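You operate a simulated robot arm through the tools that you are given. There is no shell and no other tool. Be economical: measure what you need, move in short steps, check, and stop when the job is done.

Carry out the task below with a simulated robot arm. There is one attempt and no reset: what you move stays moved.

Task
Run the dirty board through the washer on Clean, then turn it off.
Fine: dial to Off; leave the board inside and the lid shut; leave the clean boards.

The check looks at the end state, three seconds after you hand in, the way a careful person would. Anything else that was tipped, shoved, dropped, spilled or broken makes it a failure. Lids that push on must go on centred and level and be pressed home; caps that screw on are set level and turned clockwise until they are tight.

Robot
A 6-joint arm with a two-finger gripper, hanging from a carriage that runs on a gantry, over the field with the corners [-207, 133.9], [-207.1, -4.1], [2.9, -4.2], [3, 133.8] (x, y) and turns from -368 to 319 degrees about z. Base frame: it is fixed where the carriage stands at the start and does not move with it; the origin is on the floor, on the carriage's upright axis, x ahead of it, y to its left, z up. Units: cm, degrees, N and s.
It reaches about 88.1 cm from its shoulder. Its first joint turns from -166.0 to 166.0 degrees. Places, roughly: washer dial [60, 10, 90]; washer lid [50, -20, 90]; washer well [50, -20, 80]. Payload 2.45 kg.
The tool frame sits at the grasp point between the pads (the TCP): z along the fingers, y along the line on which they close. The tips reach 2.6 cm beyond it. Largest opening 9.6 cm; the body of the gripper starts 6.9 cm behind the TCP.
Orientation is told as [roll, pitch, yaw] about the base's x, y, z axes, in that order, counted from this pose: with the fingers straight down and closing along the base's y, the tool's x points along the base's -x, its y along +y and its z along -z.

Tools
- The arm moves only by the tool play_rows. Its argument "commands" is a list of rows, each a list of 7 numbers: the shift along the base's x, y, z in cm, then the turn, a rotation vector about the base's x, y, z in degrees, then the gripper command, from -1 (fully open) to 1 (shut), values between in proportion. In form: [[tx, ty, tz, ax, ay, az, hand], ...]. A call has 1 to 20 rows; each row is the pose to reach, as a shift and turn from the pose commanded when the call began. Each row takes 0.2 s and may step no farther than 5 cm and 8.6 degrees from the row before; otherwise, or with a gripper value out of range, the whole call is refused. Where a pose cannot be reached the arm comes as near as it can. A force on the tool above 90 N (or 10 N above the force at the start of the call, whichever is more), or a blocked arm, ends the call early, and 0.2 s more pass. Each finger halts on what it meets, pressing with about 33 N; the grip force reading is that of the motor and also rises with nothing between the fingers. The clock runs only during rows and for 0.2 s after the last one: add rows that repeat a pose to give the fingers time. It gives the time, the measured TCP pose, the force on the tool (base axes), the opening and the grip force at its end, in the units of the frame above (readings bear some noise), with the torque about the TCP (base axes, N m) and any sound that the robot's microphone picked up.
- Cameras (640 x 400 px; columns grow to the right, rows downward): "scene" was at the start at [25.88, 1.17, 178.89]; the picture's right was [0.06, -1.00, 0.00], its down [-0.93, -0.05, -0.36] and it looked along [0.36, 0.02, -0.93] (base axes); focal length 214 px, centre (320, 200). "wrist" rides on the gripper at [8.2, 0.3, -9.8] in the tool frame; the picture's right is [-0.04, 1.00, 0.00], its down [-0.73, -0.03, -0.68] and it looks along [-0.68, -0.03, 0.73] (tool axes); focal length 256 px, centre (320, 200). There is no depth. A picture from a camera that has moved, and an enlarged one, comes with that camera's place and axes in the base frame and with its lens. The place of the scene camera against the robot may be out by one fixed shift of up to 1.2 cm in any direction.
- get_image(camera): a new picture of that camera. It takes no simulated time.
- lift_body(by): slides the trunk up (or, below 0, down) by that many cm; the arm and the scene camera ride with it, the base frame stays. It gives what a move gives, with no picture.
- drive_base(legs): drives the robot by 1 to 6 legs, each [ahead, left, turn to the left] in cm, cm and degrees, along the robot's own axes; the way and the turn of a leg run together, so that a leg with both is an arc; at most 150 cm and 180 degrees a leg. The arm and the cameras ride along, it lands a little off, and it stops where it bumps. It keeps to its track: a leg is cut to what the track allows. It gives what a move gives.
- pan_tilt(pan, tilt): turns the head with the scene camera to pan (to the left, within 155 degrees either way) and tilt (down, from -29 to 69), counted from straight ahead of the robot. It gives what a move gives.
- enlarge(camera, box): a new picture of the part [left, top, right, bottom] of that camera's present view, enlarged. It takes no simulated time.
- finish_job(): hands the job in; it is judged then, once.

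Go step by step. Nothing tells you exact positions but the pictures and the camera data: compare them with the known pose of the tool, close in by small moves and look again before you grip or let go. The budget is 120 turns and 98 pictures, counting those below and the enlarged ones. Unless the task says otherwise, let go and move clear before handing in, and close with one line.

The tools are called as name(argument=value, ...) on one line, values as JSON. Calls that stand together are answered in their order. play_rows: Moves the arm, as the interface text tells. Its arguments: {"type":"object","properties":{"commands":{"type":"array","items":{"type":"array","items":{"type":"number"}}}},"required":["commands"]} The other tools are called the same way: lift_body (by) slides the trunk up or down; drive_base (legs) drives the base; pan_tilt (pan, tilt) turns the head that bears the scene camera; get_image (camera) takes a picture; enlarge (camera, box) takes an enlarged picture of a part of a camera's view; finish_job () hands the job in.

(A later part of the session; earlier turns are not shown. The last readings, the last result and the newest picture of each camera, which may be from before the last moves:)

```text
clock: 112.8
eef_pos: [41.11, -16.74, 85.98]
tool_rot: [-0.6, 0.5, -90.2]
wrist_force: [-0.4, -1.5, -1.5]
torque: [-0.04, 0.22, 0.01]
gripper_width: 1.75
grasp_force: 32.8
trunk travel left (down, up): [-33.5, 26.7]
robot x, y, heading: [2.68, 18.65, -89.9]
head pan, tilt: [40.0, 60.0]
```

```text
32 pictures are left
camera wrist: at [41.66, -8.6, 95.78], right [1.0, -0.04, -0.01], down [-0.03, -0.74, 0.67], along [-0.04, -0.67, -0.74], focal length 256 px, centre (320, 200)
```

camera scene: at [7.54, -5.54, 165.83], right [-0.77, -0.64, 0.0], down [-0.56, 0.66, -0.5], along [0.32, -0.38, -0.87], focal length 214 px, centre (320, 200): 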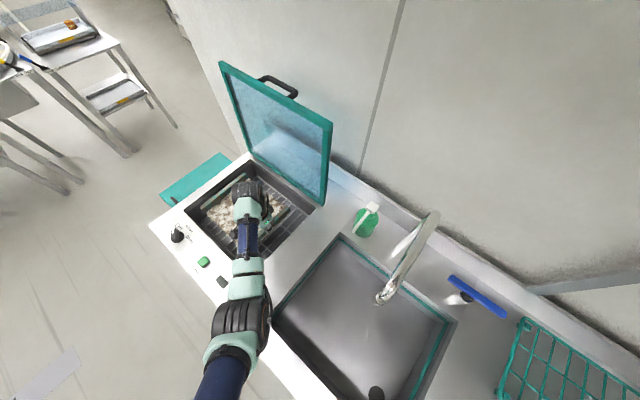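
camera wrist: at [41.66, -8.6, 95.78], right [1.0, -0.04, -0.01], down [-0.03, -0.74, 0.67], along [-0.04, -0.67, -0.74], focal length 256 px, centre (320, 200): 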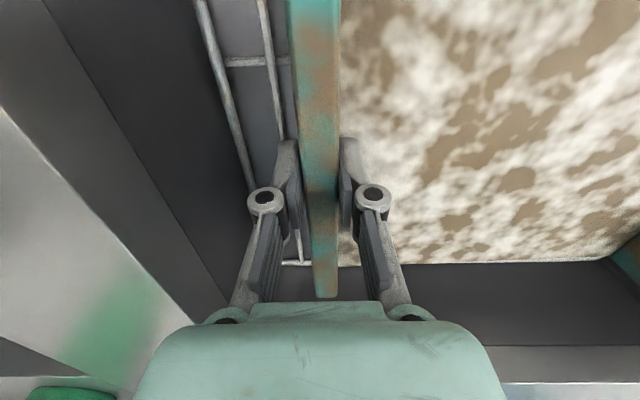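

The board is over the rack with clear margins. I'll continue lowering until it touches.

play_rows(commands=[[0, 0, -0.5, 0, 0, 0, 1], [0, 0, -1, 0, 0, 0, 1], [0, 0, -1.5, 0, 0, 0, 1], [0, 0, -2, 0, 0, 0, 1]])

play_rows(commands=[[0, 0, -0.4, 0, 0, 0, 1], [0, 0, -0.8, 0, 0, 0, 1], [0, 0, -1.2, 0, 0, 0, 1]])

get_image(camera="wrist")

```text
clock: 113.8
eef_pos: [41.27, -16.79, 84.02]
tool_rot: [-0.6, 0.4, -90.1]
wrist_force: [-0.3, -0.8, -1.4]
torque: [0.02, 0.18, 0.0]
gripper_width: 1.75
grasp_force: 32.4
trunk travel left (down, up): [-33.5, 26.7]
robot x, y, heading: [3.03, 19.02, -89.9]
head pan, tilt: [40.0, 60.0]
```

```text
clock: 114.6
eef_pos: [41.25, -16.75, 82.76]
tool_rot: [-0.6, 0.4, -90.2]
wrist_force: [0.4, 0.6, -1.9]
torque: [0.0, 0.21, 0.02]
gripper_width: 1.78
grasp_force: 33.0
trunk travel left (down, up): [-33.5, 26.7]
robot x, y, heading: [2.6, 18.57, -90.0]
head pan, tilt: [40.0, 60.0]
```

```text
31 pictures are left
camera wrist: at [41.68, -8.56, 92.58], right [1.0, -0.04, -0.01], down [-0.03, -0.74, 0.67], along [-0.04, -0.67, -0.74], focal length 256 px, centre (320, 200)
```

wrist: 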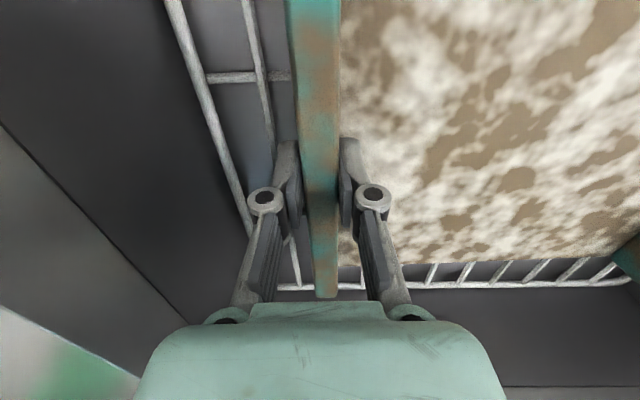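

The rack is at about z≈78.4, with the board bottom about 1 cm above it. I'll continue slowly.

play_rows(commands=[[0, 0, -0.3, 0, 0, 0, 1], [0, 0, -0.6, 0, 0, 0, 1], [0, 0, -0.6, 0, 0, 0, 1]])

play_rows(commands=[[0, 0, -0.3, 0, 0, 0, 1], [0, 0, -0.6, 0, 0, 0, 1], [0, 0, -0.6, 0, 0, 0, 1]])

play_rows(commands=[[0, 0, -0.3, 0, 0, 0, 1], [0, 0, -0.5, 0, 0, 0, 1], [0, 0, -0.5, 0, 0, 0, 1]])

```text
clock: 115.4
eef_pos: [41.25, -16.81, 82.08]
tool_rot: [-0.6, 0.4, -90.2]
wrist_force: [-0.1, -0.6, -0.3]
torque: [0.09, -0.01, -0.01]
gripper_width: 1.74
grasp_force: 32.8
trunk travel left (down, up): [-33.5, 26.7]
robot x, y, heading: [3.12, 19.27, -90.2]
head pan, tilt: [40.0, 60.0]
```

```text
clock: 116.2
eef_pos: [41.3, -16.72, 81.59]
tool_rot: [-0.6, 0.3, -90.2]
wrist_force: [-2.2, 2.3, 7.0]
torque: [0.37, 0.03, 0.08]
gripper_width: 1.75
grasp_force: 32.5
trunk travel left (down, up): [-33.5, 26.7]
robot x, y, heading: [3.16, 18.89, -90.0]
head pan, tilt: [40.0, 60.0]
```

```text
clock: 117.2
eef_pos: [41.56, -17.0, 81.6]
tool_rot: [-0.2, 0.3, -90.2]
wrist_force: [-8.1, 6.6, 32.2]
torque: [0.98, -0.28, 0.26]
gripper_width: 1.73
grasp_force: 33.1
trunk travel left (down, up): [-33.5, 26.7]
robot x, y, heading: [2.93, 18.73, -90.1]
head pan, tilt: [40.0, 60.0]
stopped in row 3: the force on the tool passed its limit at 93 N (the readings are from after the stop); the commanded pose is now the measured one
```

The board is on the rack. I'll open to 4 cm and rise.

play_rows(commands=[[0, 0, 0.2, 0, 0, 0, 0.5], [0, 0, 0.2, 0, 0, 0, 0.13], [0, 0, 0.2, 0, 0, 0, 0.13], [0, 0, 1, 0, 0, 0, 0.13], [0, 0, 3, 0, 0, 0, 0.13], [0, 0, 6, 0, 0, 0, 0.13], [0, 0, 6, 0, 0, 0, 0.13]])

get_image(camera="wrist")

```text
clock: 118.8
eef_pos: [41.42, -16.87, 87.38]
tool_rot: [-0.4, 0.2, -90.2]
wrist_force: [-0.8, 0.3, 0.3]
torque: [0.0, -0.02, -0.01]
gripper_width: 4.21
grasp_force: 0.1
trunk travel left (down, up): [-33.5, 26.7]
robot x, y, heading: [2.6, 18.72, -90.1]
head pan, tilt: [40.0, 60.0]
```

```text
30 pictures are left
camera wrist: at [41.8, -8.77, 97.16], right [1.0, -0.04, -0.01], down [-0.03, -0.74, 0.68], along [-0.03, -0.67, -0.74], focal length 256 px, centre (320, 200)
```

wrist: 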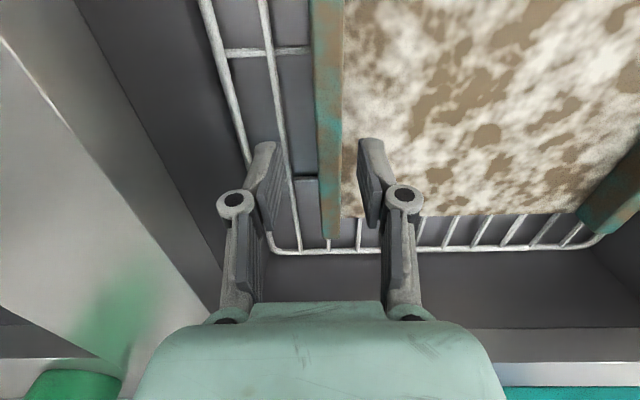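

The board lies flat on the rack. Next I'll close the lid: raise clear, then rotate the tool 90° so the fingers can straddle the lid's top edge.

lift_body(by=26)

play_rows(commands=[[0, 1, 1, 0, 0, 8, 0], [0, 2, 2, 0, 0, 16, -1], [0, 3, 3, 0, 0, 24, -1], [0, 4, 4, 0, 0, 32, -1], [0, 5, 4, 0, 0, 40, -1], [0, 5, 4, 0, 0, 48, -1], [0, 5, 4, 0, 0, 56, -1], [0, 5, 4, 0, 0, 64, -1], [0, 5, 4, 0, 0, 72, -1], [0, 5, 4, 0, 0, 80, -1], [0, 5, 4, 0, 0, 88, -1], [0, 5, 4, 0, 0, 90, -1]])

get_image(camera="scene")

```text
clock: 121.4
eef_pos: [41.41, -16.89, 113.42]
tool_rot: [-0.5, 0.3, -90.1]
wrist_force: [0.5, 0.6, 0.4]
torque: [-0.01, -0.02, -0.04]
gripper_width: 4.18
grasp_force: 0.1
trunk travel left (down, up): [-59.5, 0.7]
robot x, y, heading: [2.78, 18.23, -89.9]
head pan, tilt: [40.0, 60.0]
```

```text
clock: 124.0
eef_pos: [41.56, -12.01, 117.37]
tool_rot: [-0.3, 0.3, 0.0]
wrist_force: [0.1, 0.0, 0.0]
torque: [-0.03, -0.01, 0.03]
gripper_width: 9.6
grasp_force: 0.1
trunk travel left (down, up): [-59.5, 0.7]
robot x, y, heading: [2.96, 18.57, -89.9]
head pan, tilt: [40.0, 60.0]
```

```text
29 pictures are left
camera scene: at [7.52, -5.52, 186.83], right [-0.77, -0.64, 0.0], down [-0.56, 0.66, -0.5], along [0.32, -0.38, -0.87], focal length 214 px, centre (320, 200)
```

scene: 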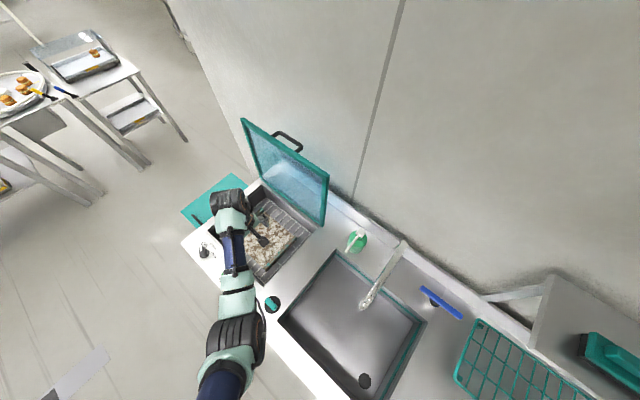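

I'll raise the gripper to z≈140, then drive ahead to bring it near the lid's top edge.

play_rows(commands=[[0, 0, 4.5, 0, 0, 0, -1], [0, 0, 9, 0, 0, 0, -1], [0, 0, 13.5, 0, 0, 0, -1], [0, 0, 18, 0, 0, 0, -1], [0, 0, 22.5, 0, 0, 0, -1], [0, 0, 22.5, 0, 0, 0, -1]])

```text
clock: 125.4
eef_pos: [48.7, -17.86, 131.88]
tool_rot: [-0.4, 0.2, -0.3]
wrist_force: [0.4, -0.1, -0.1]
torque: [-0.01, 0.02, 0.0]
gripper_width: 9.6
grasp_force: 0.1
out of reach, approached as far as the arm can: row 2, 3, 4, 5, 6
trunk travel left (down, up): [-59.5, 0.7]
robot x, y, heading: [2.81, 18.73, -89.9]
head pan, tilt: [40.0, 60.0]
```

The arm can only be that high when extended further out, so I'll approach the lid's near side edge (x≈32) from outside and straddle it from there.

play_rows(commands=[[-3, -2, -3, 0, 0, 0, -1], [-6, -4, -6, 0, 0, 0, -1], [-9, -6, -8.5, 0, 0, 0, -1], [-13, -8, -9, 0, 0, 0, -1], [-17, -10, -9, 0, 0, 0, -1], [-20, -12, -9, 0, 0, 0, -1], [-23, -14, -9, 0, 0, 0, -1], [-23, -14, -9, 0, 0, 0, -1]])

get_image(camera="wrist")

get_image(camera="scene")

```text
clock: 127.2
eef_pos: [25.52, -31.94, 122.83]
tool_rot: [-0.3, 0.5, -0.2]
wrist_force: [0.5, -0.5, 0.0]
torque: [0.0, -0.02, -0.02]
gripper_width: 9.63
grasp_force: 0.0
trunk travel left (down, up): [-59.5, 0.7]
robot x, y, heading: [3.11, 18.92, -89.9]
head pan, tilt: [40.0, 60.0]
```

```text
28 pictures are left
camera wrist: at [17.43, -31.44, 132.63], right [0.04, 1.0, -0.01], down [0.74, -0.03, 0.68], along [0.68, -0.03, -0.74], focal length 256 px, centre (320, 200)
```

wrist: 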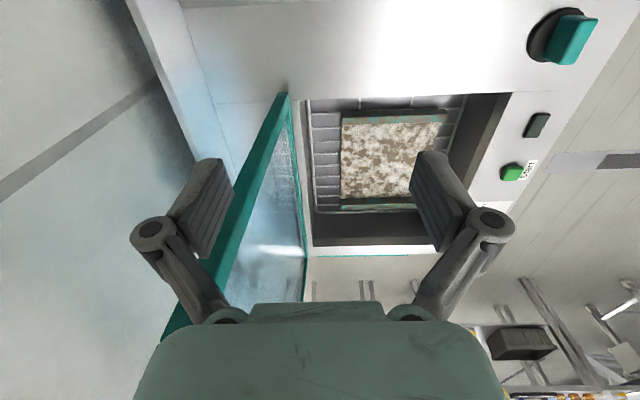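

```text
27 pictures are left
camera scene: at [7.52, -5.52, 186.83], right [-0.77, -0.64, 0.0], down [-0.56, 0.66, -0.5], along [0.32, -0.38, -0.87], focal length 214 px, centre (320, 200)
```

scene: 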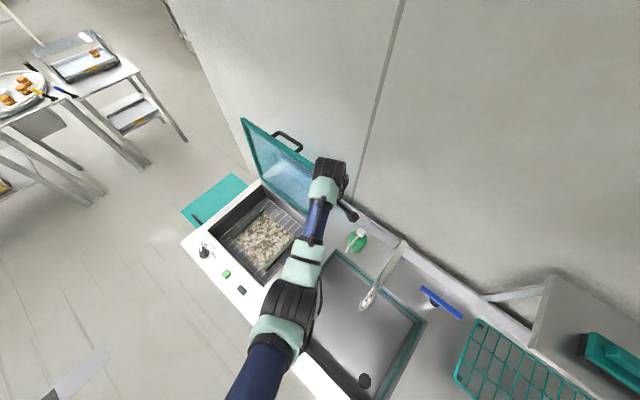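

The lid leans at about 95°, with its near side edge at x≈32, y≈-40 at this height. I'll align in y and z outside it, then look.

play_rows(commands=[[0, -2.5, 1.5, 0, 0, 0, -1], [0, -5, 3, 0, 0, 0, -1], [0, -8, 4.2, 0, 0, 0, -1], [0, -8, 4.2, 0, 0, 0, -1]])

get_image(camera="wrist")

```text
clock: 128.2
eef_pos: [25.62, -39.9, 127.01]
tool_rot: [-0.4, 0.3, -0.2]
wrist_force: [-0.1, 0.8, 0.2]
torque: [-0.01, 0.01, -0.01]
gripper_width: 9.6
grasp_force: 0.0
trunk travel left (down, up): [-59.5, 0.7]
robot x, y, heading: [2.97, 18.56, -90.0]
head pan, tilt: [40.0, 60.0]
```

```text
26 pictures are left
camera wrist: at [17.43, -39.34, 136.81], right [0.04, 1.0, -0.01], down [0.74, -0.03, 0.68], along [0.67, -0.03, -0.74], focal length 256 px, centre (320, 200)
```

wrist: 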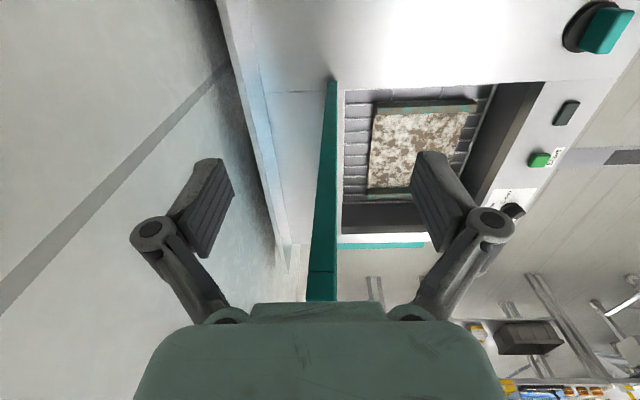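

The lid is edge-on between the fingers. I'll slide in +x and pinch the frame.

play_rows(commands=[[3, 0, 0, 0, 0, 0, -1], [6, 0, 0, 0, 0, 0, -1], [9.5, 0, 0, 0, 0, 0, -1], [9.5, 0, 0, 0, 0, 0, -0.2], [9.5, 0, 0, 0, 0, 0, 0.3], [9.5, 0, 0, 0, 0, 0, 0.6], [9.5, 0, 0, 0, 0, 0, 0.8], [9.5, 0, 0, 0, 0, 0, 0.8]])

get_image(camera="wrist")

```text
clock: 130.0
eef_pos: [33.95, -38.02, 127.65]
tool_rot: [-0.4, 0.3, -0.2]
wrist_force: [-1.1, 0.7, 6.0]
torque: [-0.01, -0.1, 0.06]
gripper_width: 1.8
grasp_force: 43.6
out of reach, approached as far as the arm can: row 2, 3, 4, 5, 6, 7, 8
trunk travel left (down, up): [-59.5, 0.7]
robot x, y, heading: [2.59, 18.41, -90.1]
head pan, tilt: [40.0, 60.0]
```

```text
25 pictures are left
camera wrist: at [25.83, -37.56, 137.46], right [0.04, 1.0, -0.01], down [0.74, -0.03, 0.68], along [0.67, -0.03, -0.74], focal length 256 px, centre (320, 200)
```

wrist: 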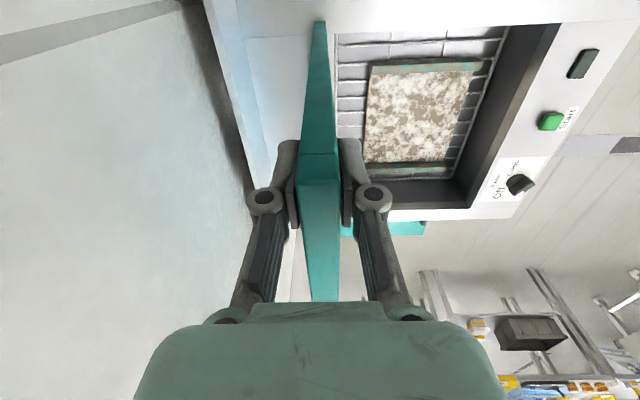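

The frame is pinched (1.8 cm) near its corner and the lid is at about vertical. I'll loosen slightly to a straddle so it can pivot, then lower it by driving back in steps with the tool following.

play_rows(commands=[[0, 0, 0, 0, 0, 0, 0.4], [0, 0, 0, 0, 0, 0, 0.4]])

drive_base(legs=[[-5, 0, 0]])

play_rows(commands=[[0, 0, -0.5, -4, 0, 0, 0.4], [0, 0, -1.2, -8, 0, 0, 0.4], [0, 0, -1.2, -8, 0, 0, 0.4]])

get_image(camera="wrist")

```text
clock: 130.6
eef_pos: [34.06, -38.18, 127.5]
tool_rot: [-0.4, 0.3, -0.1]
wrist_force: [0.8, -0.8, -0.6]
torque: [-0.02, -0.01, 0.01]
gripper_width: 2.88
grasp_force: 0.2
trunk travel left (down, up): [-59.5, 0.7]
robot x, y, heading: [3.08, 18.61, -89.8]
head pan, tilt: [40.0, 60.0]
```

```text
clock: 131.6
eef_pos: [34.02, -32.98, 127.57]
tool_rot: [-0.4, 0.4, -0.2]
wrist_force: [0.2, -0.5, 0.3]
torque: [0.01, 0.01, 0.0]
gripper_width: 2.91
grasp_force: 0.0
trunk travel left (down, up): [-59.5, 0.7]
robot x, y, heading: [2.93, 23.99, -90.1]
head pan, tilt: [40.0, 60.0]
```

```text
clock: 132.4
eef_pos: [34.94, -34.69, 125.82]
tool_rot: [-8.2, 0.4, -0.2]
wrist_force: [-0.8, 4.3, -0.1]
torque: [0.08, 0.02, -0.05]
gripper_width: 3.1
grasp_force: 1.8
out of reach, approached as far as the arm can: row 1, 2, 3
trunk travel left (down, up): [-59.5, 0.7]
robot x, y, heading: [2.72, 24.01, -89.9]
head pan, tilt: [40.0, 60.0]
```

```text
24 pictures are left
camera wrist: at [26.74, -32.79, 135.46], right [0.04, 0.99, -0.14], down [0.74, 0.07, 0.67], along [0.67, -0.13, -0.73], focal length 256 px, centre (320, 200)
```

wrist: 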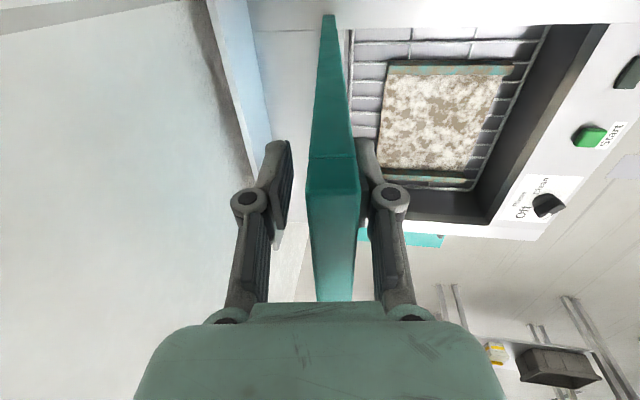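

The lid rests on the front finger and follows. I'll continue the same way.

drive_base(legs=[[-6, 0, 0]])

play_rows(commands=[[0, 0, 0.2, -4, 0, 0, 0.4], [0, 0, 0.5, -8, 0, 0, 0.4], [0, 0, 0.5, -8, 0, 0, 0.4]])

drive_base(legs=[[-6, 0, 0]])

play_rows(commands=[[0, 0, -0.8, -4, 0, 0, 0.4], [0, 0, -1.8, -8, 0, 0, 0.4], [0, 0, -1.8, -8, 0, 0, 0.4]])

get_image(camera="wrist")

```text
clock: 133.3
eef_pos: [34.87, -28.69, 125.9]
tool_rot: [-8.3, 0.3, -0.1]
wrist_force: [-0.1, -0.2, 0.1]
torque: [0.0, -0.01, 0.0]
gripper_width: 2.88
grasp_force: 0.1
trunk travel left (down, up): [-59.5, 0.7]
robot x, y, heading: [2.92, 29.77, -89.8]
head pan, tilt: [40.0, 60.0]
```

```text
clock: 134.1
eef_pos: [36.15, -30.63, 125.6]
tool_rot: [-16.2, 0.3, -0.2]
wrist_force: [0.1, 2.7, -0.4]
torque: [-0.05, -0.03, 0.01]
gripper_width: 3.14
grasp_force: 2.0
out of reach, approached as far as the arm can: row 1, 2, 3
trunk travel left (down, up): [-59.5, 0.7]
robot x, y, heading: [2.92, 29.33, -89.9]
head pan, tilt: [40.0, 60.0]
```

```text
clock: 135.1
eef_pos: [35.99, -24.78, 125.73]
tool_rot: [-16.3, 0.2, -0.3]
wrist_force: [0.0, 0.2, -0.1]
torque: [0.0, 0.02, -0.01]
gripper_width: 2.9
grasp_force: 0.1
trunk travel left (down, up): [-59.5, 0.7]
robot x, y, heading: [2.95, 36.0, -89.7]
head pan, tilt: [40.0, 60.0]
```

```text
clock: 135.9
eef_pos: [36.82, -25.94, 123.41]
tool_rot: [-24.3, 0.3, -0.3]
wrist_force: [-1.0, 0.1, -1.0]
torque: [-0.01, 0.05, 0.04]
gripper_width: 2.89
grasp_force: 0.0
out of reach, approached as far as the arm can: row 1, 2, 3
trunk travel left (down, up): [-59.5, 0.7]
robot x, y, heading: [2.89, 35.3, -90.1]
head pan, tilt: [40.0, 60.0]
```

```text
23 pictures are left
camera wrist: at [28.72, -21.5, 132.2], right [0.04, 0.91, -0.41], down [0.74, 0.25, 0.63], along [0.67, -0.33, -0.66], focal length 256 px, centre (320, 200)
```

wrist: 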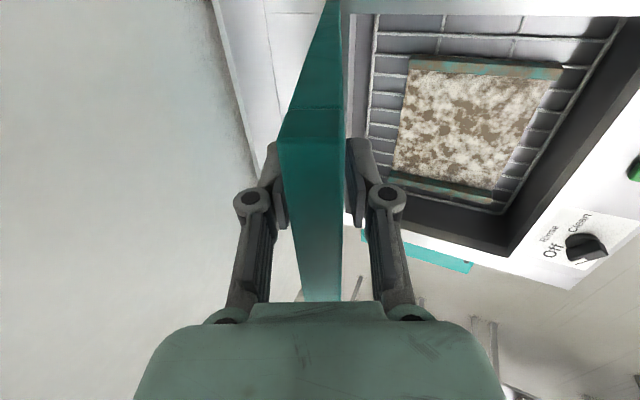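

Still tracking well at about 68°. I'll continue down.

drive_base(legs=[[-6, 0, 0]])

play_rows(commands=[[0, 0, -0.5, -3, 0, 0, 0.4], [0, 0, -1.1, -6, 0, 0, 0.4], [0, 0, -1.1, -6, 0, 0, 0.4]])

drive_base(legs=[[-5, 0, 0]])

play_rows(commands=[[0, 0, -1.5, -4, 0, 0, 0.4], [0, 0, -3, -8, 0, 0, 0.4], [0, 0, -3, -8, 0, 0, 0.4]])

get_image(camera="wrist")

```text
clock: 136.9
eef_pos: [36.89, -19.95, 123.39]
tool_rot: [-24.2, 0.3, -0.4]
wrist_force: [-0.1, 0.4, -0.2]
torque: [0.03, -0.01, 0.02]
gripper_width: 2.87
grasp_force: 0.0
trunk travel left (down, up): [-59.5, 0.7]
robot x, y, heading: [2.83, 41.54, -90.2]
head pan, tilt: [40.0, 60.0]
```

```text
clock: 137.7
eef_pos: [37.34, -20.55, 122.03]
tool_rot: [-30.2, 0.2, -0.4]
wrist_force: [0.4, -0.1, 0.2]
torque: [0.0, -0.03, 0.0]
gripper_width: 2.88
grasp_force: 0.1
out of reach, approached as far as the arm can: row 1, 2, 3
trunk travel left (down, up): [-59.5, 0.7]
robot x, y, heading: [2.73, 41.74, -89.9]
head pan, tilt: [40.0, 60.0]
```

```text
clock: 138.6
eef_pos: [37.24, -15.59, 122.02]
tool_rot: [-30.2, 0.3, -0.5]
wrist_force: [0.2, -0.4, -0.6]
torque: [-0.01, 0.03, -0.02]
gripper_width: 2.86
grasp_force: 0.0
trunk travel left (down, up): [-59.5, 0.7]
robot x, y, heading: [2.72, 46.87, -90.2]
head pan, tilt: [40.0, 60.0]
```

```text
clock: 139.4
eef_pos: [37.33, -15.64, 119.0]
tool_rot: [-38.1, 0.1, -0.7]
wrist_force: [-0.7, 0.1, -0.2]
torque: [-0.02, 0.03, -0.01]
gripper_width: 2.91
grasp_force: 0.1
trunk travel left (down, up): [-59.5, 0.7]
robot x, y, heading: [3.12, 46.84, -90.4]
head pan, tilt: [40.0, 60.0]
```

```text
22 pictures are left
camera wrist: at [29.21, -9.15, 126.43], right [0.05, 0.79, -0.62], down [0.74, 0.39, 0.55], along [0.67, -0.48, -0.56], focal length 256 px, centre (320, 200)
```

wrist: 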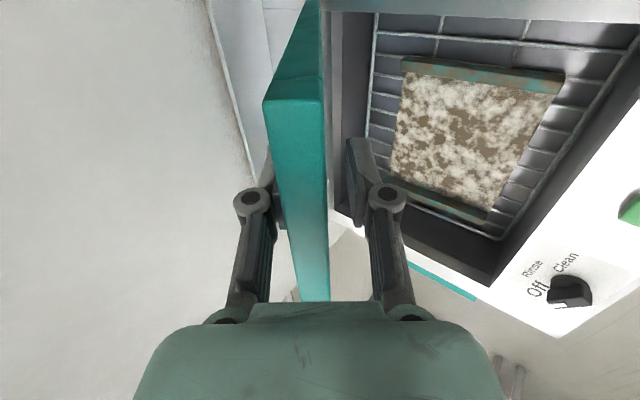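

The lid seems to hold itself and tracks the fingers. I'll keep folding it down with the arm and trunk.

play_rows(commands=[[0, 1.4, -1, -2.5, 0, 0, 0.4], [0, 2.7, -2, -5, 0, 0, 0.4], [0, 3.8, -3.1, -7.5, 0, 0, 0.4], [0, 4.84, -4.2, -10, 0, 0, 0.4], [0, 5.8, -5.4, -12.5, 0, 0, 0.4], [0, 5.8, -5.4, -12.5, 0, 0, 0.4]])

lift_body(by=-5)

get_image(camera="wrist")

```text
clock: 140.8
eef_pos: [38.46, -10.94, 112.48]
tool_rot: [-50.6, 0.1, -0.6]
wrist_force: [0.2, 0.1, -0.5]
torque: [-0.01, -0.01, -0.01]
gripper_width: 2.88
grasp_force: 0.1
out of reach, approached as far as the arm can: row 1, 2, 3, 4, 5, 6
trunk travel left (down, up): [-59.5, 0.7]
robot x, y, heading: [3.07, 46.5, -90.1]
head pan, tilt: [40.0, 60.0]
```

```text
clock: 141.7
eef_pos: [38.41, -10.59, 107.14]
tool_rot: [-50.5, 0.3, -0.3]
wrist_force: [-5.5, 22.2, 11.1]
torque: [-1.19, -0.23, 0.75]
gripper_width: 3.25
grasp_force: 2.2
trunk travel left (down, up): [-54.5, 5.7]
robot x, y, heading: [2.39, 46.96, -89.9]
head pan, tilt: [40.0, 60.0]
```

```text
21 pictures are left
camera wrist: at [30.34, -2.68, 113.21], right [0.04, 0.64, -0.77], down [0.74, 0.5, 0.45], along [0.67, -0.59, -0.45], focal length 256 px, centre (320, 200)
```

wrist: 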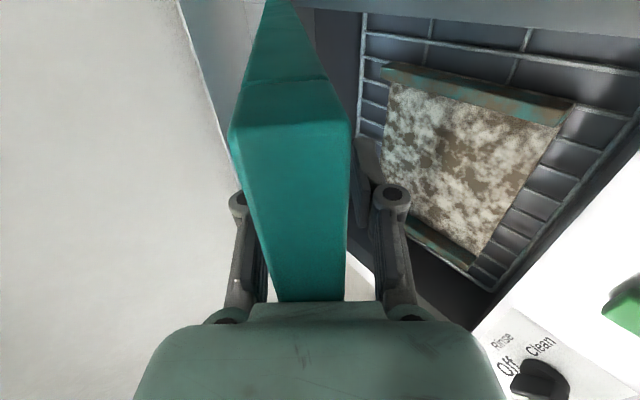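

The lid is at about 30° with its edge against the palm, being pressed by the upper finger, so it holds its own weight. I'll withdraw and then push it shut from above.

play_rows(commands=[[0, 2.3, 1.9, 0, 0, 0, 0.4], [0, 4.6, 3.8, 0, 0, 0, 0.4], [0, 4.6, 3.8, 0, 0, 0, 0.4]])

get_image(camera="wrist")

```text
clock: 142.5
eef_pos: [41.33, -9.55, 108.68]
tool_rot: [-50.7, 0.1, -0.6]
wrist_force: [0.1, 0.1, 0.6]
torque: [-0.02, 0.0, -0.01]
gripper_width: 2.88
grasp_force: 0.0
out of reach, approached as far as the arm can: row 1, 2, 3
trunk travel left (down, up): [-54.5, 5.7]
robot x, y, heading: [2.74, 46.86, -89.9]
head pan, tilt: [40.0, 60.0]
```

```text
20 pictures are left
camera wrist: at [33.16, -1.51, 114.55], right [0.05, 0.63, -0.77], down [0.74, 0.5, 0.45], along [0.67, -0.59, -0.45], focal length 256 px, centre (320, 200)
```

wrist: 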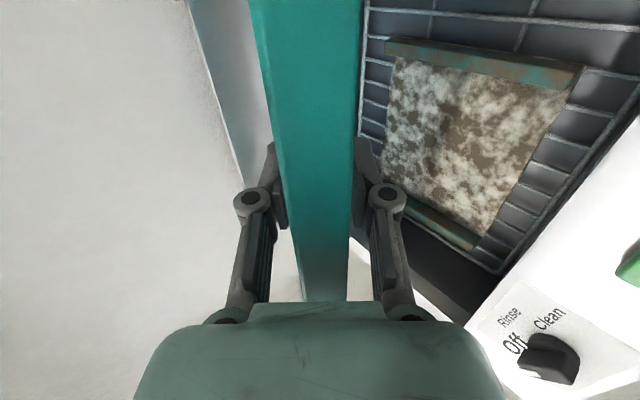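

The arm is near full extension, so I'll withdraw using the base instead (driving back), which also eases the lid down.

drive_base(legs=[[-9, 0, 0]])

get_image(camera="wrist")

```text
clock: 143.6
eef_pos: [41.18, -0.66, 108.67]
tool_rot: [-50.7, 0.1, -0.5]
wrist_force: [-0.5, -0.4, -0.4]
torque: [-0.02, 0.02, -0.02]
gripper_width: 2.88
grasp_force: 0.0
trunk travel left (down, up): [-54.5, 5.7]
robot x, y, heading: [2.71, 55.67, -90.0]
head pan, tilt: [40.0, 60.0]
```

```text
19 pictures are left
camera wrist: at [33.1, 7.3, 114.55], right [0.05, 0.63, -0.77], down [0.74, 0.5, 0.45], along [0.67, -0.59, -0.45], focal length 256 px, centre (320, 200)
```

wrist: 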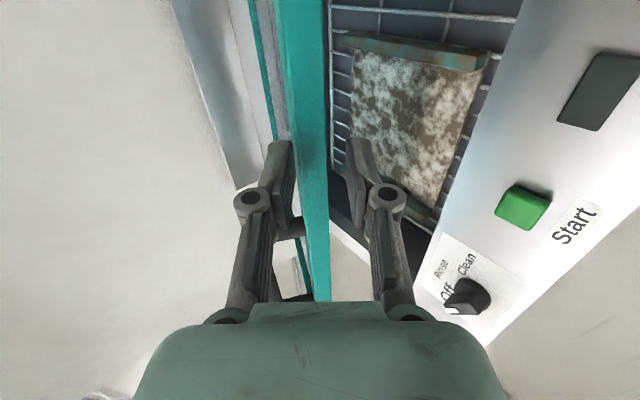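

The lid holds by itself between the fingertips. I'll back out fully.

drive_base(legs=[[-8, 0, 0]])

play_rows(commands=[[-2, 2, 2, 7, 0, 0, 1], [-4, 4, 4, 14, 0, 0, 1], [-6, 6, 6, 21, 0, 0, 1], [-6, 8, 8, 28, 0, 0, 1], [-6, 10, 8, 35, 0, 0, 1], [-6, 10, 8, 42, 0, 0, 1], [-6, 10, 8, 50, 0, 0, 1], [-6, 10, 8, 50, 0, 0, 1]])

get_image(camera="scene")

```text
clock: 144.7
eef_pos: [41.23, 7.17, 108.62]
tool_rot: [-50.8, 0.2, -0.7]
wrist_force: [0.1, 0.8, -0.2]
torque: [-0.02, -0.03, -0.01]
gripper_width: 2.86
grasp_force: 0.0
trunk travel left (down, up): [-54.5, 5.7]
robot x, y, heading: [2.67, 63.65, -90.3]
head pan, tilt: [40.0, 60.0]
```

```text
clock: 146.5
eef_pos: [38.37, 12.66, 114.62]
tool_rot: [-0.7, 0.7, -0.4]
wrist_force: [0.8, -0.4, 0.5]
torque: [-0.03, 0.0, 0.02]
gripper_width: 0.0
grasp_force: 28.9
out of reach, approached as far as the arm can: row 1, 2, 3, 4, 5, 6, 7, 8
trunk travel left (down, up): [-54.5, 5.7]
robot x, y, heading: [2.56, 63.6, -90.3]
head pan, tilt: [40.0, 60.0]
```

```text
18 pictures are left
camera scene: at [7.44, 39.29, 181.83], right [-0.77, -0.64, 0.0], down [-0.55, 0.66, -0.5], along [0.32, -0.38, -0.87], focal length 214 px, centre (320, 200)
```

scene: 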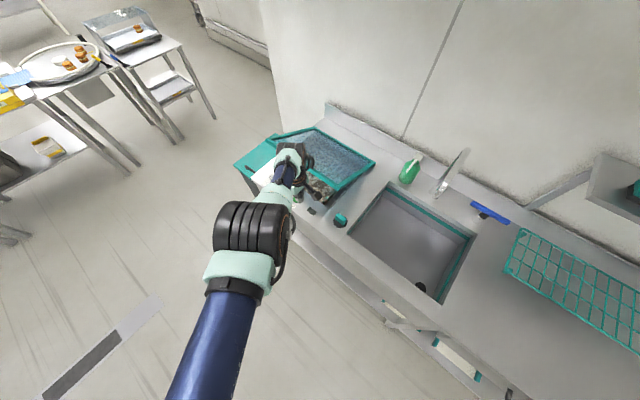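

The lid is clear and standing about 27° open. The arm is stretched, so I'll do the down-and-in move over open floor to re-bend the elbow.

play_rows(commands=[[-1, 4, -1, 0, 0, 0, 1], [-2, 8, -3, 0, 0, 0, 1], [-3, 11, -6, 0, 0, 0, 1], [-4, 14, -9, 0, 0, 0, 1], [-5, 17, -12, 0, 0, 0, 1], [-6, 20, -15, 0, 0, 0, 1], [-7, 23, -18, 0, 0, 0, 1], [-8, 25, -21, 0, 0, 0, 1], [-8, 26, -24, 0, 0, 0, 1]])

play_rows(commands=[[0, 0, 4, 0, 0, 0, 1], [0, 0, 8, 0, 0, 0, 1], [2, -1, 12, 0, 0, 0, 1], [4, -2, 16, 0, 0, 0, 1], [4, -2, 19, 0, 0, 0, 1], [4, -2, 19, 0, 0, 0, 1]])

```text
clock: 148.5
eef_pos: [33.78, 36.02, 85.64]
tool_rot: [-0.8, 0.6, -0.3]
wrist_force: [1.1, 0.3, -0.1]
torque: [0.02, -0.02, 0.0]
gripper_width: 0.01
grasp_force: 28.9
out of reach, approached as far as the arm can: row 1, 2, 3, 4, 5, 6, 7, 8, 9
trunk travel left (down, up): [-54.5, 5.7]
robot x, y, heading: [2.84, 63.22, -90.0]
head pan, tilt: [40.0, 60.0]
```

```text
clock: 149.9
eef_pos: [44.17, 28.61, 99.2]
tool_rot: [-0.7, 0.6, -0.3]
wrist_force: [0.6, -0.3, -0.6]
torque: [0.01, -0.01, 0.02]
gripper_width: 0.0
grasp_force: 29.0
out of reach, approached as far as the arm can: row 1, 2, 3, 4, 5, 6
trunk travel left (down, up): [-54.5, 5.7]
robot x, y, heading: [3.12, 63.49, -90.3]
head pan, tilt: [40.0, 60.0]
```

Not re-bent yet; I'll go further down and in until the target is truly reached.

play_rows(commands=[[-2, 2, -4, 0, 0, 0, 1], [-5, 4, -7, 0, 0, 0, 1], [-8, 6, -10, 0, 0, 0, 1], [-11, 8, -13, 0, 0, 0, 1], [-14, 10, -16, 0, 0, 0, 1], [-16, 11, -20, 0, 0, 0, 1], [-19, 12, -23, 0, 0, 0, 1], [-22, 13, -25, 0, 0, 0, 1], [-25, 13, -25, 0, 0, 0, 1], [-27, 13, -25, 0, 0, 0, 1], [-27, 13, -25, 0, 0, 0, 1]])

play_rows(commands=[[0, 0, 4, 0, 0, 0, 1], [1, 0, 8, 0, 0, 0, 1], [2, -1, 12, 0, 0, 0, 1], [4, -2, 16, 0, 0, 0, 1], [6, -2, 20, 0, 0, 0, 1], [8, -2, 24, 0, 0, 0, 1], [10, -2, 28, 0, 0, 0, 1], [12, -2, 32, 0, 0, 0, 1]])

```text
clock: 152.3
eef_pos: [16.86, 42.55, 75.88]
tool_rot: [-0.7, 0.6, -0.4]
wrist_force: [0.6, -0.4, -0.5]
torque: [-0.02, -0.01, 0.04]
gripper_width: 0.01
grasp_force: 29.2
out of reach, approached as far as the arm can: row 2, 3, 4, 5, 6, 7, 8, 9, 10, 11
trunk travel left (down, up): [-54.5, 5.7]
robot x, y, heading: [2.59, 63.49, -90.5]
head pan, tilt: [40.0, 60.0]
```

```text
clock: 154.1
eef_pos: [28.75, 40.54, 107.89]
tool_rot: [-0.7, 0.7, -0.4]
wrist_force: [-0.3, 0.1, 0.5]
torque: [-0.03, -0.02, 0.03]
gripper_width: 0.0
grasp_force: 28.7
trunk travel left (down, up): [-54.5, 5.7]
robot x, y, heading: [3.35, 64.08, -90.0]
head pan, tilt: [40.0, 60.0]
```

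The arm is normal again. I'll position closed fingertips above the lid's front edge (x≈42), then push down with the trunk.

play_rows(commands=[[4, 0, 0, 0, 0, 0, 1], [8, 0, 1, 0, 0, 0, 1], [12, 0, 3, 0, 0, 0, 1], [14, 0, 7, 0, 0, 0, 1], [14, -2, 10.5, 0, 0, 0, 1], [14, -2, 10.5, 0, 0, 0, 1]])

drive_base(legs=[[-0.5, 0, 0], [42, 0, 0]])

get_image(camera="wrist")

```text
clock: 155.5
eef_pos: [43.49, 37.87, 116.44]
tool_rot: [-0.7, 0.6, -0.3]
wrist_force: [0.7, -0.6, -0.3]
torque: [-0.02, 0.02, 0.01]
gripper_width: 0.01
grasp_force: 28.4
out of reach, approached as far as the arm can: row 5, 6
trunk travel left (down, up): [-54.5, 5.7]
robot x, y, heading: [2.79, 63.24, -90.1]
head pan, tilt: [40.0, 60.0]
```

```text
clock: 158.4
eef_pos: [43.47, -3.74, 116.43]
tool_rot: [-0.7, 0.5, -0.4]
wrist_force: [-0.6, -0.4, 0.6]
torque: [-0.05, -0.04, -0.04]
gripper_width: 0.0
grasp_force: 28.4
trunk travel left (down, up): [-54.5, 5.7]
robot x, y, heading: [2.44, 22.17, -90.5]
head pan, tilt: [40.0, 60.0]
```

```text
17 pictures are left
camera wrist: at [35.3, -3.06, 126.28], right [0.05, 1.0, -0.01], down [0.74, -0.03, 0.67], along [0.67, -0.04, -0.74], focal length 256 px, centre (320, 200)
```

wrist: 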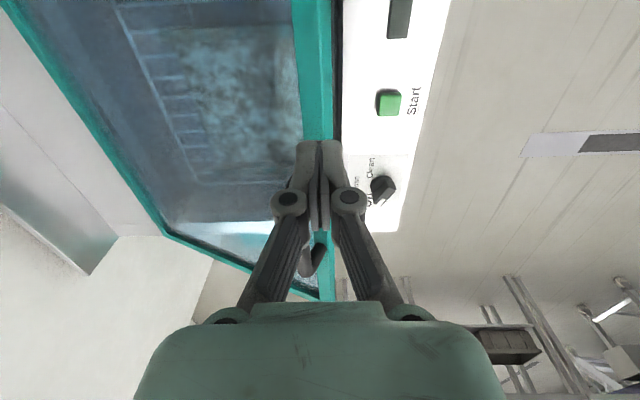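

The fingertips are over the front frame strip. I'll push down with the trunk in stages.

lift_body(by=-7)

play_rows(commands=[[0, 0.7, -1.5, 0, 0, 0, 1], [0, 1.2, -3, 0, 0, 0, 1], [0, 1.6, -4.5, 0, 0, 0, 1]])

get_image(camera="wrist")

```text
clock: 159.5
eef_pos: [43.46, -3.69, 109.43]
tool_rot: [-0.8, 0.5, -0.4]
wrist_force: [0.6, -0.9, 0.0]
torque: [0.11, 0.01, 0.01]
gripper_width: 0.0
grasp_force: 28.4
trunk travel left (down, up): [-47.5, 12.7]
robot x, y, heading: [2.95, 21.88, -90.1]
head pan, tilt: [40.0, 60.0]
```

```text
clock: 160.3
eef_pos: [43.39, -1.83, 104.82]
tool_rot: [-0.5, 0.5, -0.4]
wrist_force: [1.1, 8.2, 2.7]
torque: [0.2, -0.04, 0.07]
gripper_width: 0.0
grasp_force: 29.0
trunk travel left (down, up): [-47.5, 12.7]
robot x, y, heading: [2.77, 22.0, -90.2]
head pan, tilt: [40.0, 60.0]
```

```text
16 pictures are left
camera wrist: at [35.23, -1.27, 114.67], right [0.05, 1.0, -0.01], down [0.74, -0.03, 0.67], along [0.67, -0.04, -0.74], focal length 256 px, centre (320, 200)
```

wrist: 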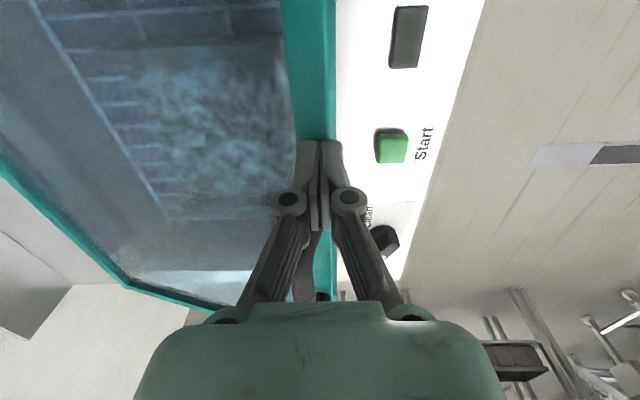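

The lid is coming down (about 16°). I'll press on until shut, keeping on the frame strip.

play_rows(commands=[[0, -0.3, -1.5, 0, 0, 0, 1], [0, -0.3, -3, 0, 0, 0, 1], [0, -0.2, -4.5, 0, 0, 0, 1], [0, 0, -6, 0, 0, 0, 1], [0, 0, -7.5, 0, 0, 0, 1], [0, 0, -8.5, 0, 0, 0, 1]])

play_rows(commands=[[0, 0, -0.5, 0, 0, 0, 1], [0, 0, -1, 0, 0, 0, 1], [0, 0, -1.5, 0, 0, 0, 1], [0, 0, -2, 0, 0, 0, 1]])

get_image(camera="wrist")

```text
clock: 161.7
eef_pos: [43.36, -2.07, 96.51]
tool_rot: [-0.7, 0.5, -0.4]
wrist_force: [1.2, -0.2, 0.7]
torque: [0.05, -0.01, 0.01]
gripper_width: 0.0
grasp_force: 28.5
trunk travel left (down, up): [-47.5, 12.7]
robot x, y, heading: [2.58, 22.24, -90.2]
head pan, tilt: [40.0, 60.0]
```

```text
clock: 162.7
eef_pos: [43.53, -2.15, 94.51]
tool_rot: [-0.7, 0.5, -0.4]
wrist_force: [-3.2, 2.9, 11.2]
torque: [0.13, -0.01, 0.07]
gripper_width: 0.0
grasp_force: 28.3
trunk travel left (down, up): [-47.5, 12.7]
robot x, y, heading: [2.76, 22.06, -90.2]
head pan, tilt: [40.0, 60.0]
```

```text
15 pictures are left
camera wrist: at [35.32, -1.51, 104.29], right [0.05, 1.0, -0.01], down [0.74, -0.03, 0.67], along [0.67, -0.04, -0.74], focal length 256 px, centre (320, 200)
```

wrist: 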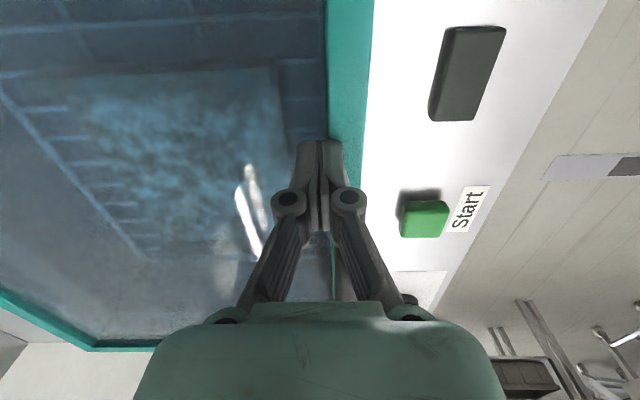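

The lid is shut flush. The dial is at about (63.8, 6.3), so I'll rise, move in front of the panel and lower the trunk to gain reach toward it.

play_rows(commands=[[0, 0, -0.4, 0, 0, 0, 1], [0, 0, 4, 0, 0, 0, 1], [0, 4, 6, 0, 0, 0, 0.5], [0, 8, 6, 0, 0, 0, 0.3], [1, 12, 7, 0, 0, 0, 0.3], [4, 13.5, 8, 0, 0, 0, 0.3], [8, 13.5, 9, 0, 0, 0, 0.3], [11, 13.5, 11, 0, 0, 0, 0.3], [11, 13.5, 11, 0, 0, 0, 0.3]])

lift_body(by=-9)

play_rows(commands=[[0, -2, 3, 0, 0, 0, 0.3], [0, -4.5, 6, 0, 0, 0, 0.3], [0, -4.5, 6, 0, 0, 0, 0.3]])

get_image(camera="wrist")

```text
clock: 164.7
eef_pos: [54.29, 11.31, 105.43]
tool_rot: [-0.7, 0.5, -0.3]
wrist_force: [0.7, 0.4, -0.9]
torque: [0.03, 0.01, 0.01]
gripper_width: 3.36
grasp_force: 0.1
trunk travel left (down, up): [-47.5, 12.7]
robot x, y, heading: [2.86, 21.76, -90.3]
head pan, tilt: [40.0, 60.0]
```

```text
clock: 165.9
eef_pos: [54.29, 11.32, 96.39]
tool_rot: [-0.6, 0.5, -0.4]
wrist_force: [0.5, -0.4, -0.8]
torque: [0.03, 0.01, -0.04]
gripper_width: 3.38
grasp_force: 0.0
trunk travel left (down, up): [-38.5, 21.7]
robot x, y, heading: [3.0, 21.97, -90.4]
head pan, tilt: [40.0, 60.0]
```

```text
clock: 166.7
eef_pos: [54.23, 6.74, 102.61]
tool_rot: [-0.7, 0.5, -0.3]
wrist_force: [0.0, -0.7, 0.6]
torque: [-0.01, -0.02, -0.01]
gripper_width: 3.36
grasp_force: 0.0
trunk travel left (down, up): [-38.5, 21.7]
robot x, y, heading: [3.26, 21.93, -90.2]
head pan, tilt: [40.0, 60.0]
```

```text
14 pictures are left
camera wrist: at [46.15, 7.44, 112.42], right [0.05, 1.0, -0.01], down [0.74, -0.03, 0.67], along [0.67, -0.04, -0.74], focal length 256 px, centre (320, 200)
```

wrist: 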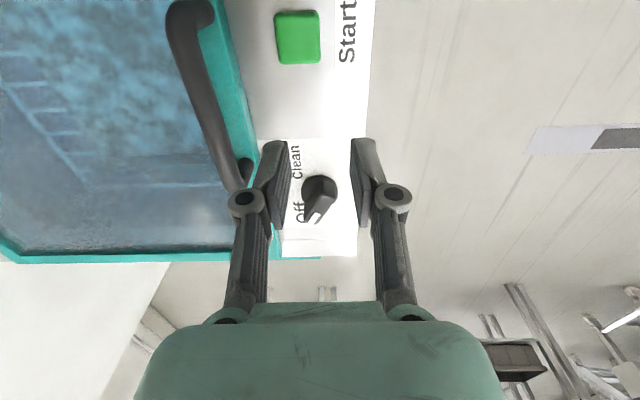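

enlarge(camera="wrist", box=[270, 130, 370, 250])

```text
3.33 times, centred on (320, 190) of wrist
camera zoom: at [46.15, 7.44, 112.42], right [0.05, 1.0, -0.01], down [0.74, -0.03, 0.67], along [0.67, -0.04, -0.74], focal length 853 px, centre (320, 233)
```

zoom: 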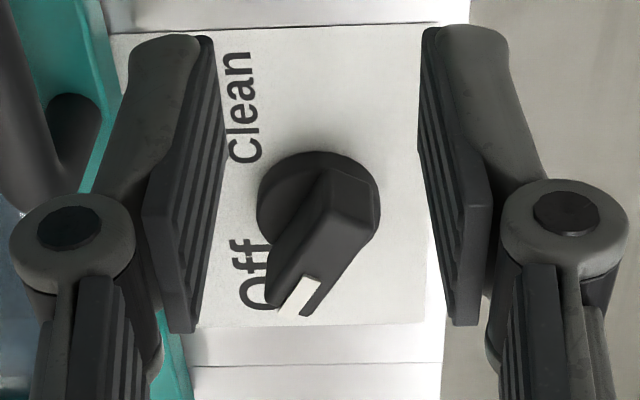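

The dial centre is at (63.5, 6.3) with the pointer fin at about -22° bearing (Off); Clean lies clockwise through Rinse. I'll move in over it with the tool yawed to the fin.

drive_base(legs=[[14, 0, 0]])

play_rows(commands=[[1, 4, 1, 0, 0, -6, 0.3], [3, 8, 2, 0, 0, -12, 0.3], [5.5, 11, 3, 0, 0, -18, 0.3], [8, 13.5, 3, 0, 0, -22, 0.3], [9.3, 13.6, 3, 0, 0, -22, 0.3], [9.3, 13.6, 3, 0, 0, -22, 0.3]])

lift_body(by=-6)

get_image(camera="wrist")

```text
clock: 168.1
eef_pos: [54.22, -7.14, 102.69]
tool_rot: [-0.6, 0.6, -0.2]
wrist_force: [0.1, -1.0, 0.4]
torque: [-0.03, 0.01, 0.01]
gripper_width: 3.38
grasp_force: 0.0
trunk travel left (down, up): [-38.5, 21.7]
robot x, y, heading: [2.62, 8.04, -90.1]
head pan, tilt: [40.0, 60.0]
```

```text
clock: 169.4
eef_pos: [63.58, 6.53, 105.66]
tool_rot: [-0.7, 0.5, -22.3]
wrist_force: [0.3, 0.3, 0.0]
torque: [0.01, -0.03, -0.02]
gripper_width: 3.35
grasp_force: 0.1
trunk travel left (down, up): [-38.5, 21.7]
robot x, y, heading: [2.64, 8.11, -90.1]
head pan, tilt: [40.0, 60.0]
```

```text
clock: 170.4
eef_pos: [63.52, 6.5, 99.62]
tool_rot: [-0.7, 0.4, -22.3]
wrist_force: [-0.7, -0.4, 0.1]
torque: [-0.03, 0.0, -0.03]
gripper_width: 3.34
grasp_force: 0.1
trunk travel left (down, up): [-32.5, 27.7]
robot x, y, heading: [3.41, 7.91, -90.1]
head pan, tilt: [40.0, 60.0]
```

```text
12 pictures are left
camera wrist: at [56.27, 10.13, 109.32], right [0.42, 0.91, -0.01], down [0.68, -0.3, 0.67], along [0.61, -0.29, -0.74], focal length 256 px, centre (320, 200)
```

wrist: 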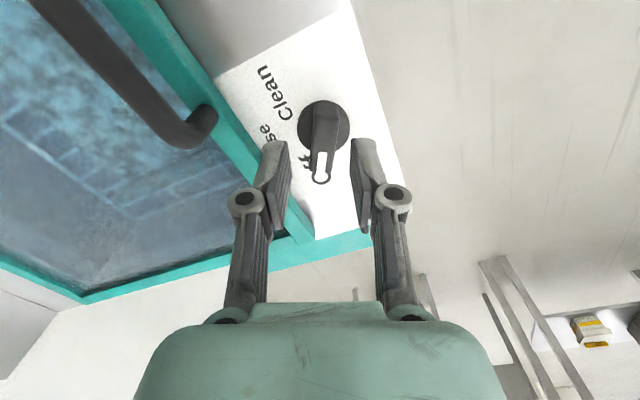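

The fin is aligned between the fingers and the dial centre is under the TCP. I'll descend and grip it.

play_rows(commands=[[0.3, 0, -1.5, 0, 0, 0, 0.3], [0.3, 0, -3, 0, 0, 0, 0.3], [0.3, 0, -4, 0, 0, 0, 0.3], [0.3, 0, -4.4, 0, 0, 0, 0.3], [0.3, 0, -4.4, 0, 0, 0, 0.3]])

play_rows(commands=[[0, 0, 0, 0, 0, 0, 0.6], [0, 0, 0, 0, 0, 0, 0.9], [0, 0, 0, 0, 0, 0, 0.9], [0, 0, 0, 0, 0, 0, 0.9]])

get_image(camera="wrist")

```text
clock: 171.7
eef_pos: [63.87, 6.69, 95.17]
tool_rot: [-0.8, 0.5, -22.3]
wrist_force: [-0.5, 0.8, -0.4]
torque: [0.0, 0.01, -0.01]
gripper_width: 3.34
grasp_force: 0.0
trunk travel left (down, up): [-32.5, 27.7]
robot x, y, heading: [2.7, 7.69, -90.2]
head pan, tilt: [40.0, 60.0]
```

```text
clock: 172.7
eef_pos: [63.79, 6.79, 95.12]
tool_rot: [-0.6, 0.4, -22.2]
wrist_force: [1.3, 4.6, -1.3]
torque: [0.02, -0.29, -0.83]
gripper_width: 2.08
grasp_force: 44.9
trunk travel left (down, up): [-32.5, 27.7]
robot x, y, heading: [2.54, 7.95, -89.9]
head pan, tilt: [40.0, 60.0]
```

```text
11 pictures are left
camera wrist: at [56.61, 10.25, 104.93], right [0.42, 0.91, -0.01], down [0.68, -0.3, 0.67], along [0.61, -0.29, -0.74], focal length 256 px, centre (320, 200)
```

wrist: 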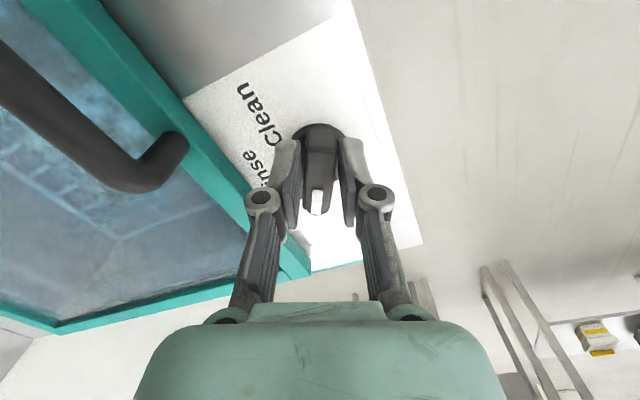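

The fin is gripped. I'll rotate clockwise 120° toward Clean.

play_rows(commands=[[0, 0, 0, 0, 0, -8, 0.9], [0, 0, 0, 0, 0, -16, 0.9], [0, 0, 0, 0, 0, -24, 0.9], [0, 0, 0, 0, 0, -32, 0.9], [0, 0, 0, 0, 0, -40, 0.9], [0, 0, 0, 0, 0, -48, 0.9], [0, 0, 0, 0, 0, -56, 0.9], [0, 0, 0, 0, 0, -64, 0.9], [0, 0, 0, 0, 0, -72, 0.9], [0, 0, 0, 0, 0, -80, 0.9], [0, 0, 0, 0, 0, -88, 0.9], [0, 0, 0, 0, 0, -96, 0.9], [0, 0, 0, 0, 0, -104, 0.9], [0, 0, 0, 0, 0, -112, 0.9], [0, 0, 0, 0, 0, -120, 0.9], [0, 0, 0, 0, 0, -120, 0.9]])

get_image(camera="wrist")

```text
clock: 176.1
eef_pos: [65.1, 6.26, 95.72]
tool_rot: [0.0, 1.4, -142.5]
wrist_force: [41.9, -4.1, 13.5]
torque: [-0.06, -1.06, 0.06]
gripper_width: 1.79
grasp_force: 43.3
trunk travel left (down, up): [-32.5, 27.7]
robot x, y, heading: [2.56, 8.15, -90.1]
head pan, tilt: [40.0, 60.0]
```

```text
10 pictures are left
camera wrist: at [71.59, 10.94, 105.7], right [0.58, -0.82, 0.0], down [-0.61, -0.43, 0.66], along [-0.54, -0.38, -0.75], focal length 256 px, centre (320, 200)
```

wrist: 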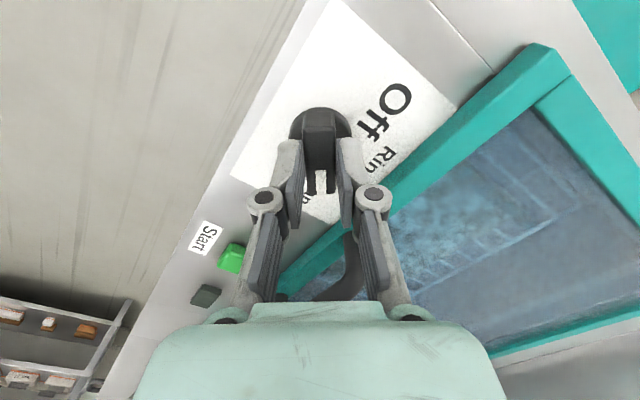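

The pointer has swung to the Clean side; I'll check the alignment up close.

enlarge(camera="wrist", box=[260, 80, 420, 220])

```text
2.86 times, centred on (340, 150) of wrist
camera zoom: at [71.59, 10.94, 105.7], right [0.58, -0.82, 0.0], down [-0.61, -0.43, 0.66], along [-0.54, -0.38, -0.75], focal length 731 px, centre (263, 343)
```

zoom: 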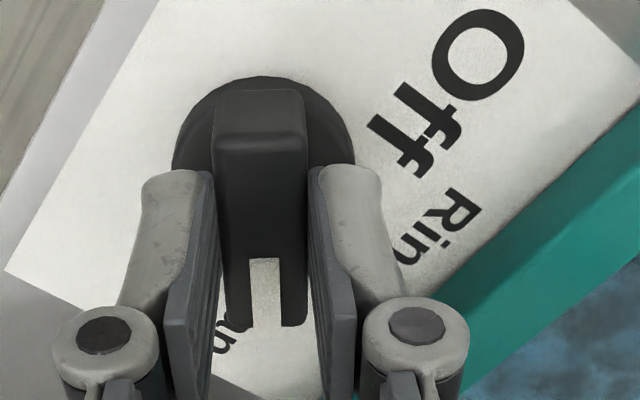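

The pointer is at -142°, partly on "Clean"; by symmetry with Off the detent should be about -155°. I'll relieve the side load and turn on gently, watching torque for a stop.

play_rows(commands=[[0.7, -0.2, 0, 0, 0, 0, 0.9], [1.2, -0.3, 0, 0, 0, -4, 0.9], [1.2, -0.3, 0, 0, 0, -8, 0.9], [1.2, -0.3, 0, 0, 0, -8, 0.9]])

play_rows(commands=[[0, 0, 0, 0, 0, -3, 0.9], [0, 0, 0, 0, 0, -6, 0.9], [0, 0, 0, 0, 0, -6, 0.9]])

```text
clock: 177.1
eef_pos: [65.19, 6.21, 95.26]
tool_rot: [-0.8, 0.5, -150.3]
wrist_force: [-9.6, 0.8, 33.7]
torque: [-0.02, 0.37, 0.22]
gripper_width: 1.82
grasp_force: 43.3
trunk travel left (down, up): [-32.5, 27.7]
robot x, y, heading: [2.71, 7.98, -89.9]
head pan, tilt: [40.0, 60.0]
```

```text
clock: 177.8
eef_pos: [65.16, 6.25, 95.03]
tool_rot: [-0.7, 0.5, -156.2]
wrist_force: [3.9, -1.9, 7.6]
torque: [-0.21, 0.02, 1.41]
gripper_width: 1.98
grasp_force: 44.9
trunk travel left (down, up): [-32.5, 27.7]
robot x, y, heading: [2.8, 7.82, -89.9]
head pan, tilt: [40.0, 60.0]
```

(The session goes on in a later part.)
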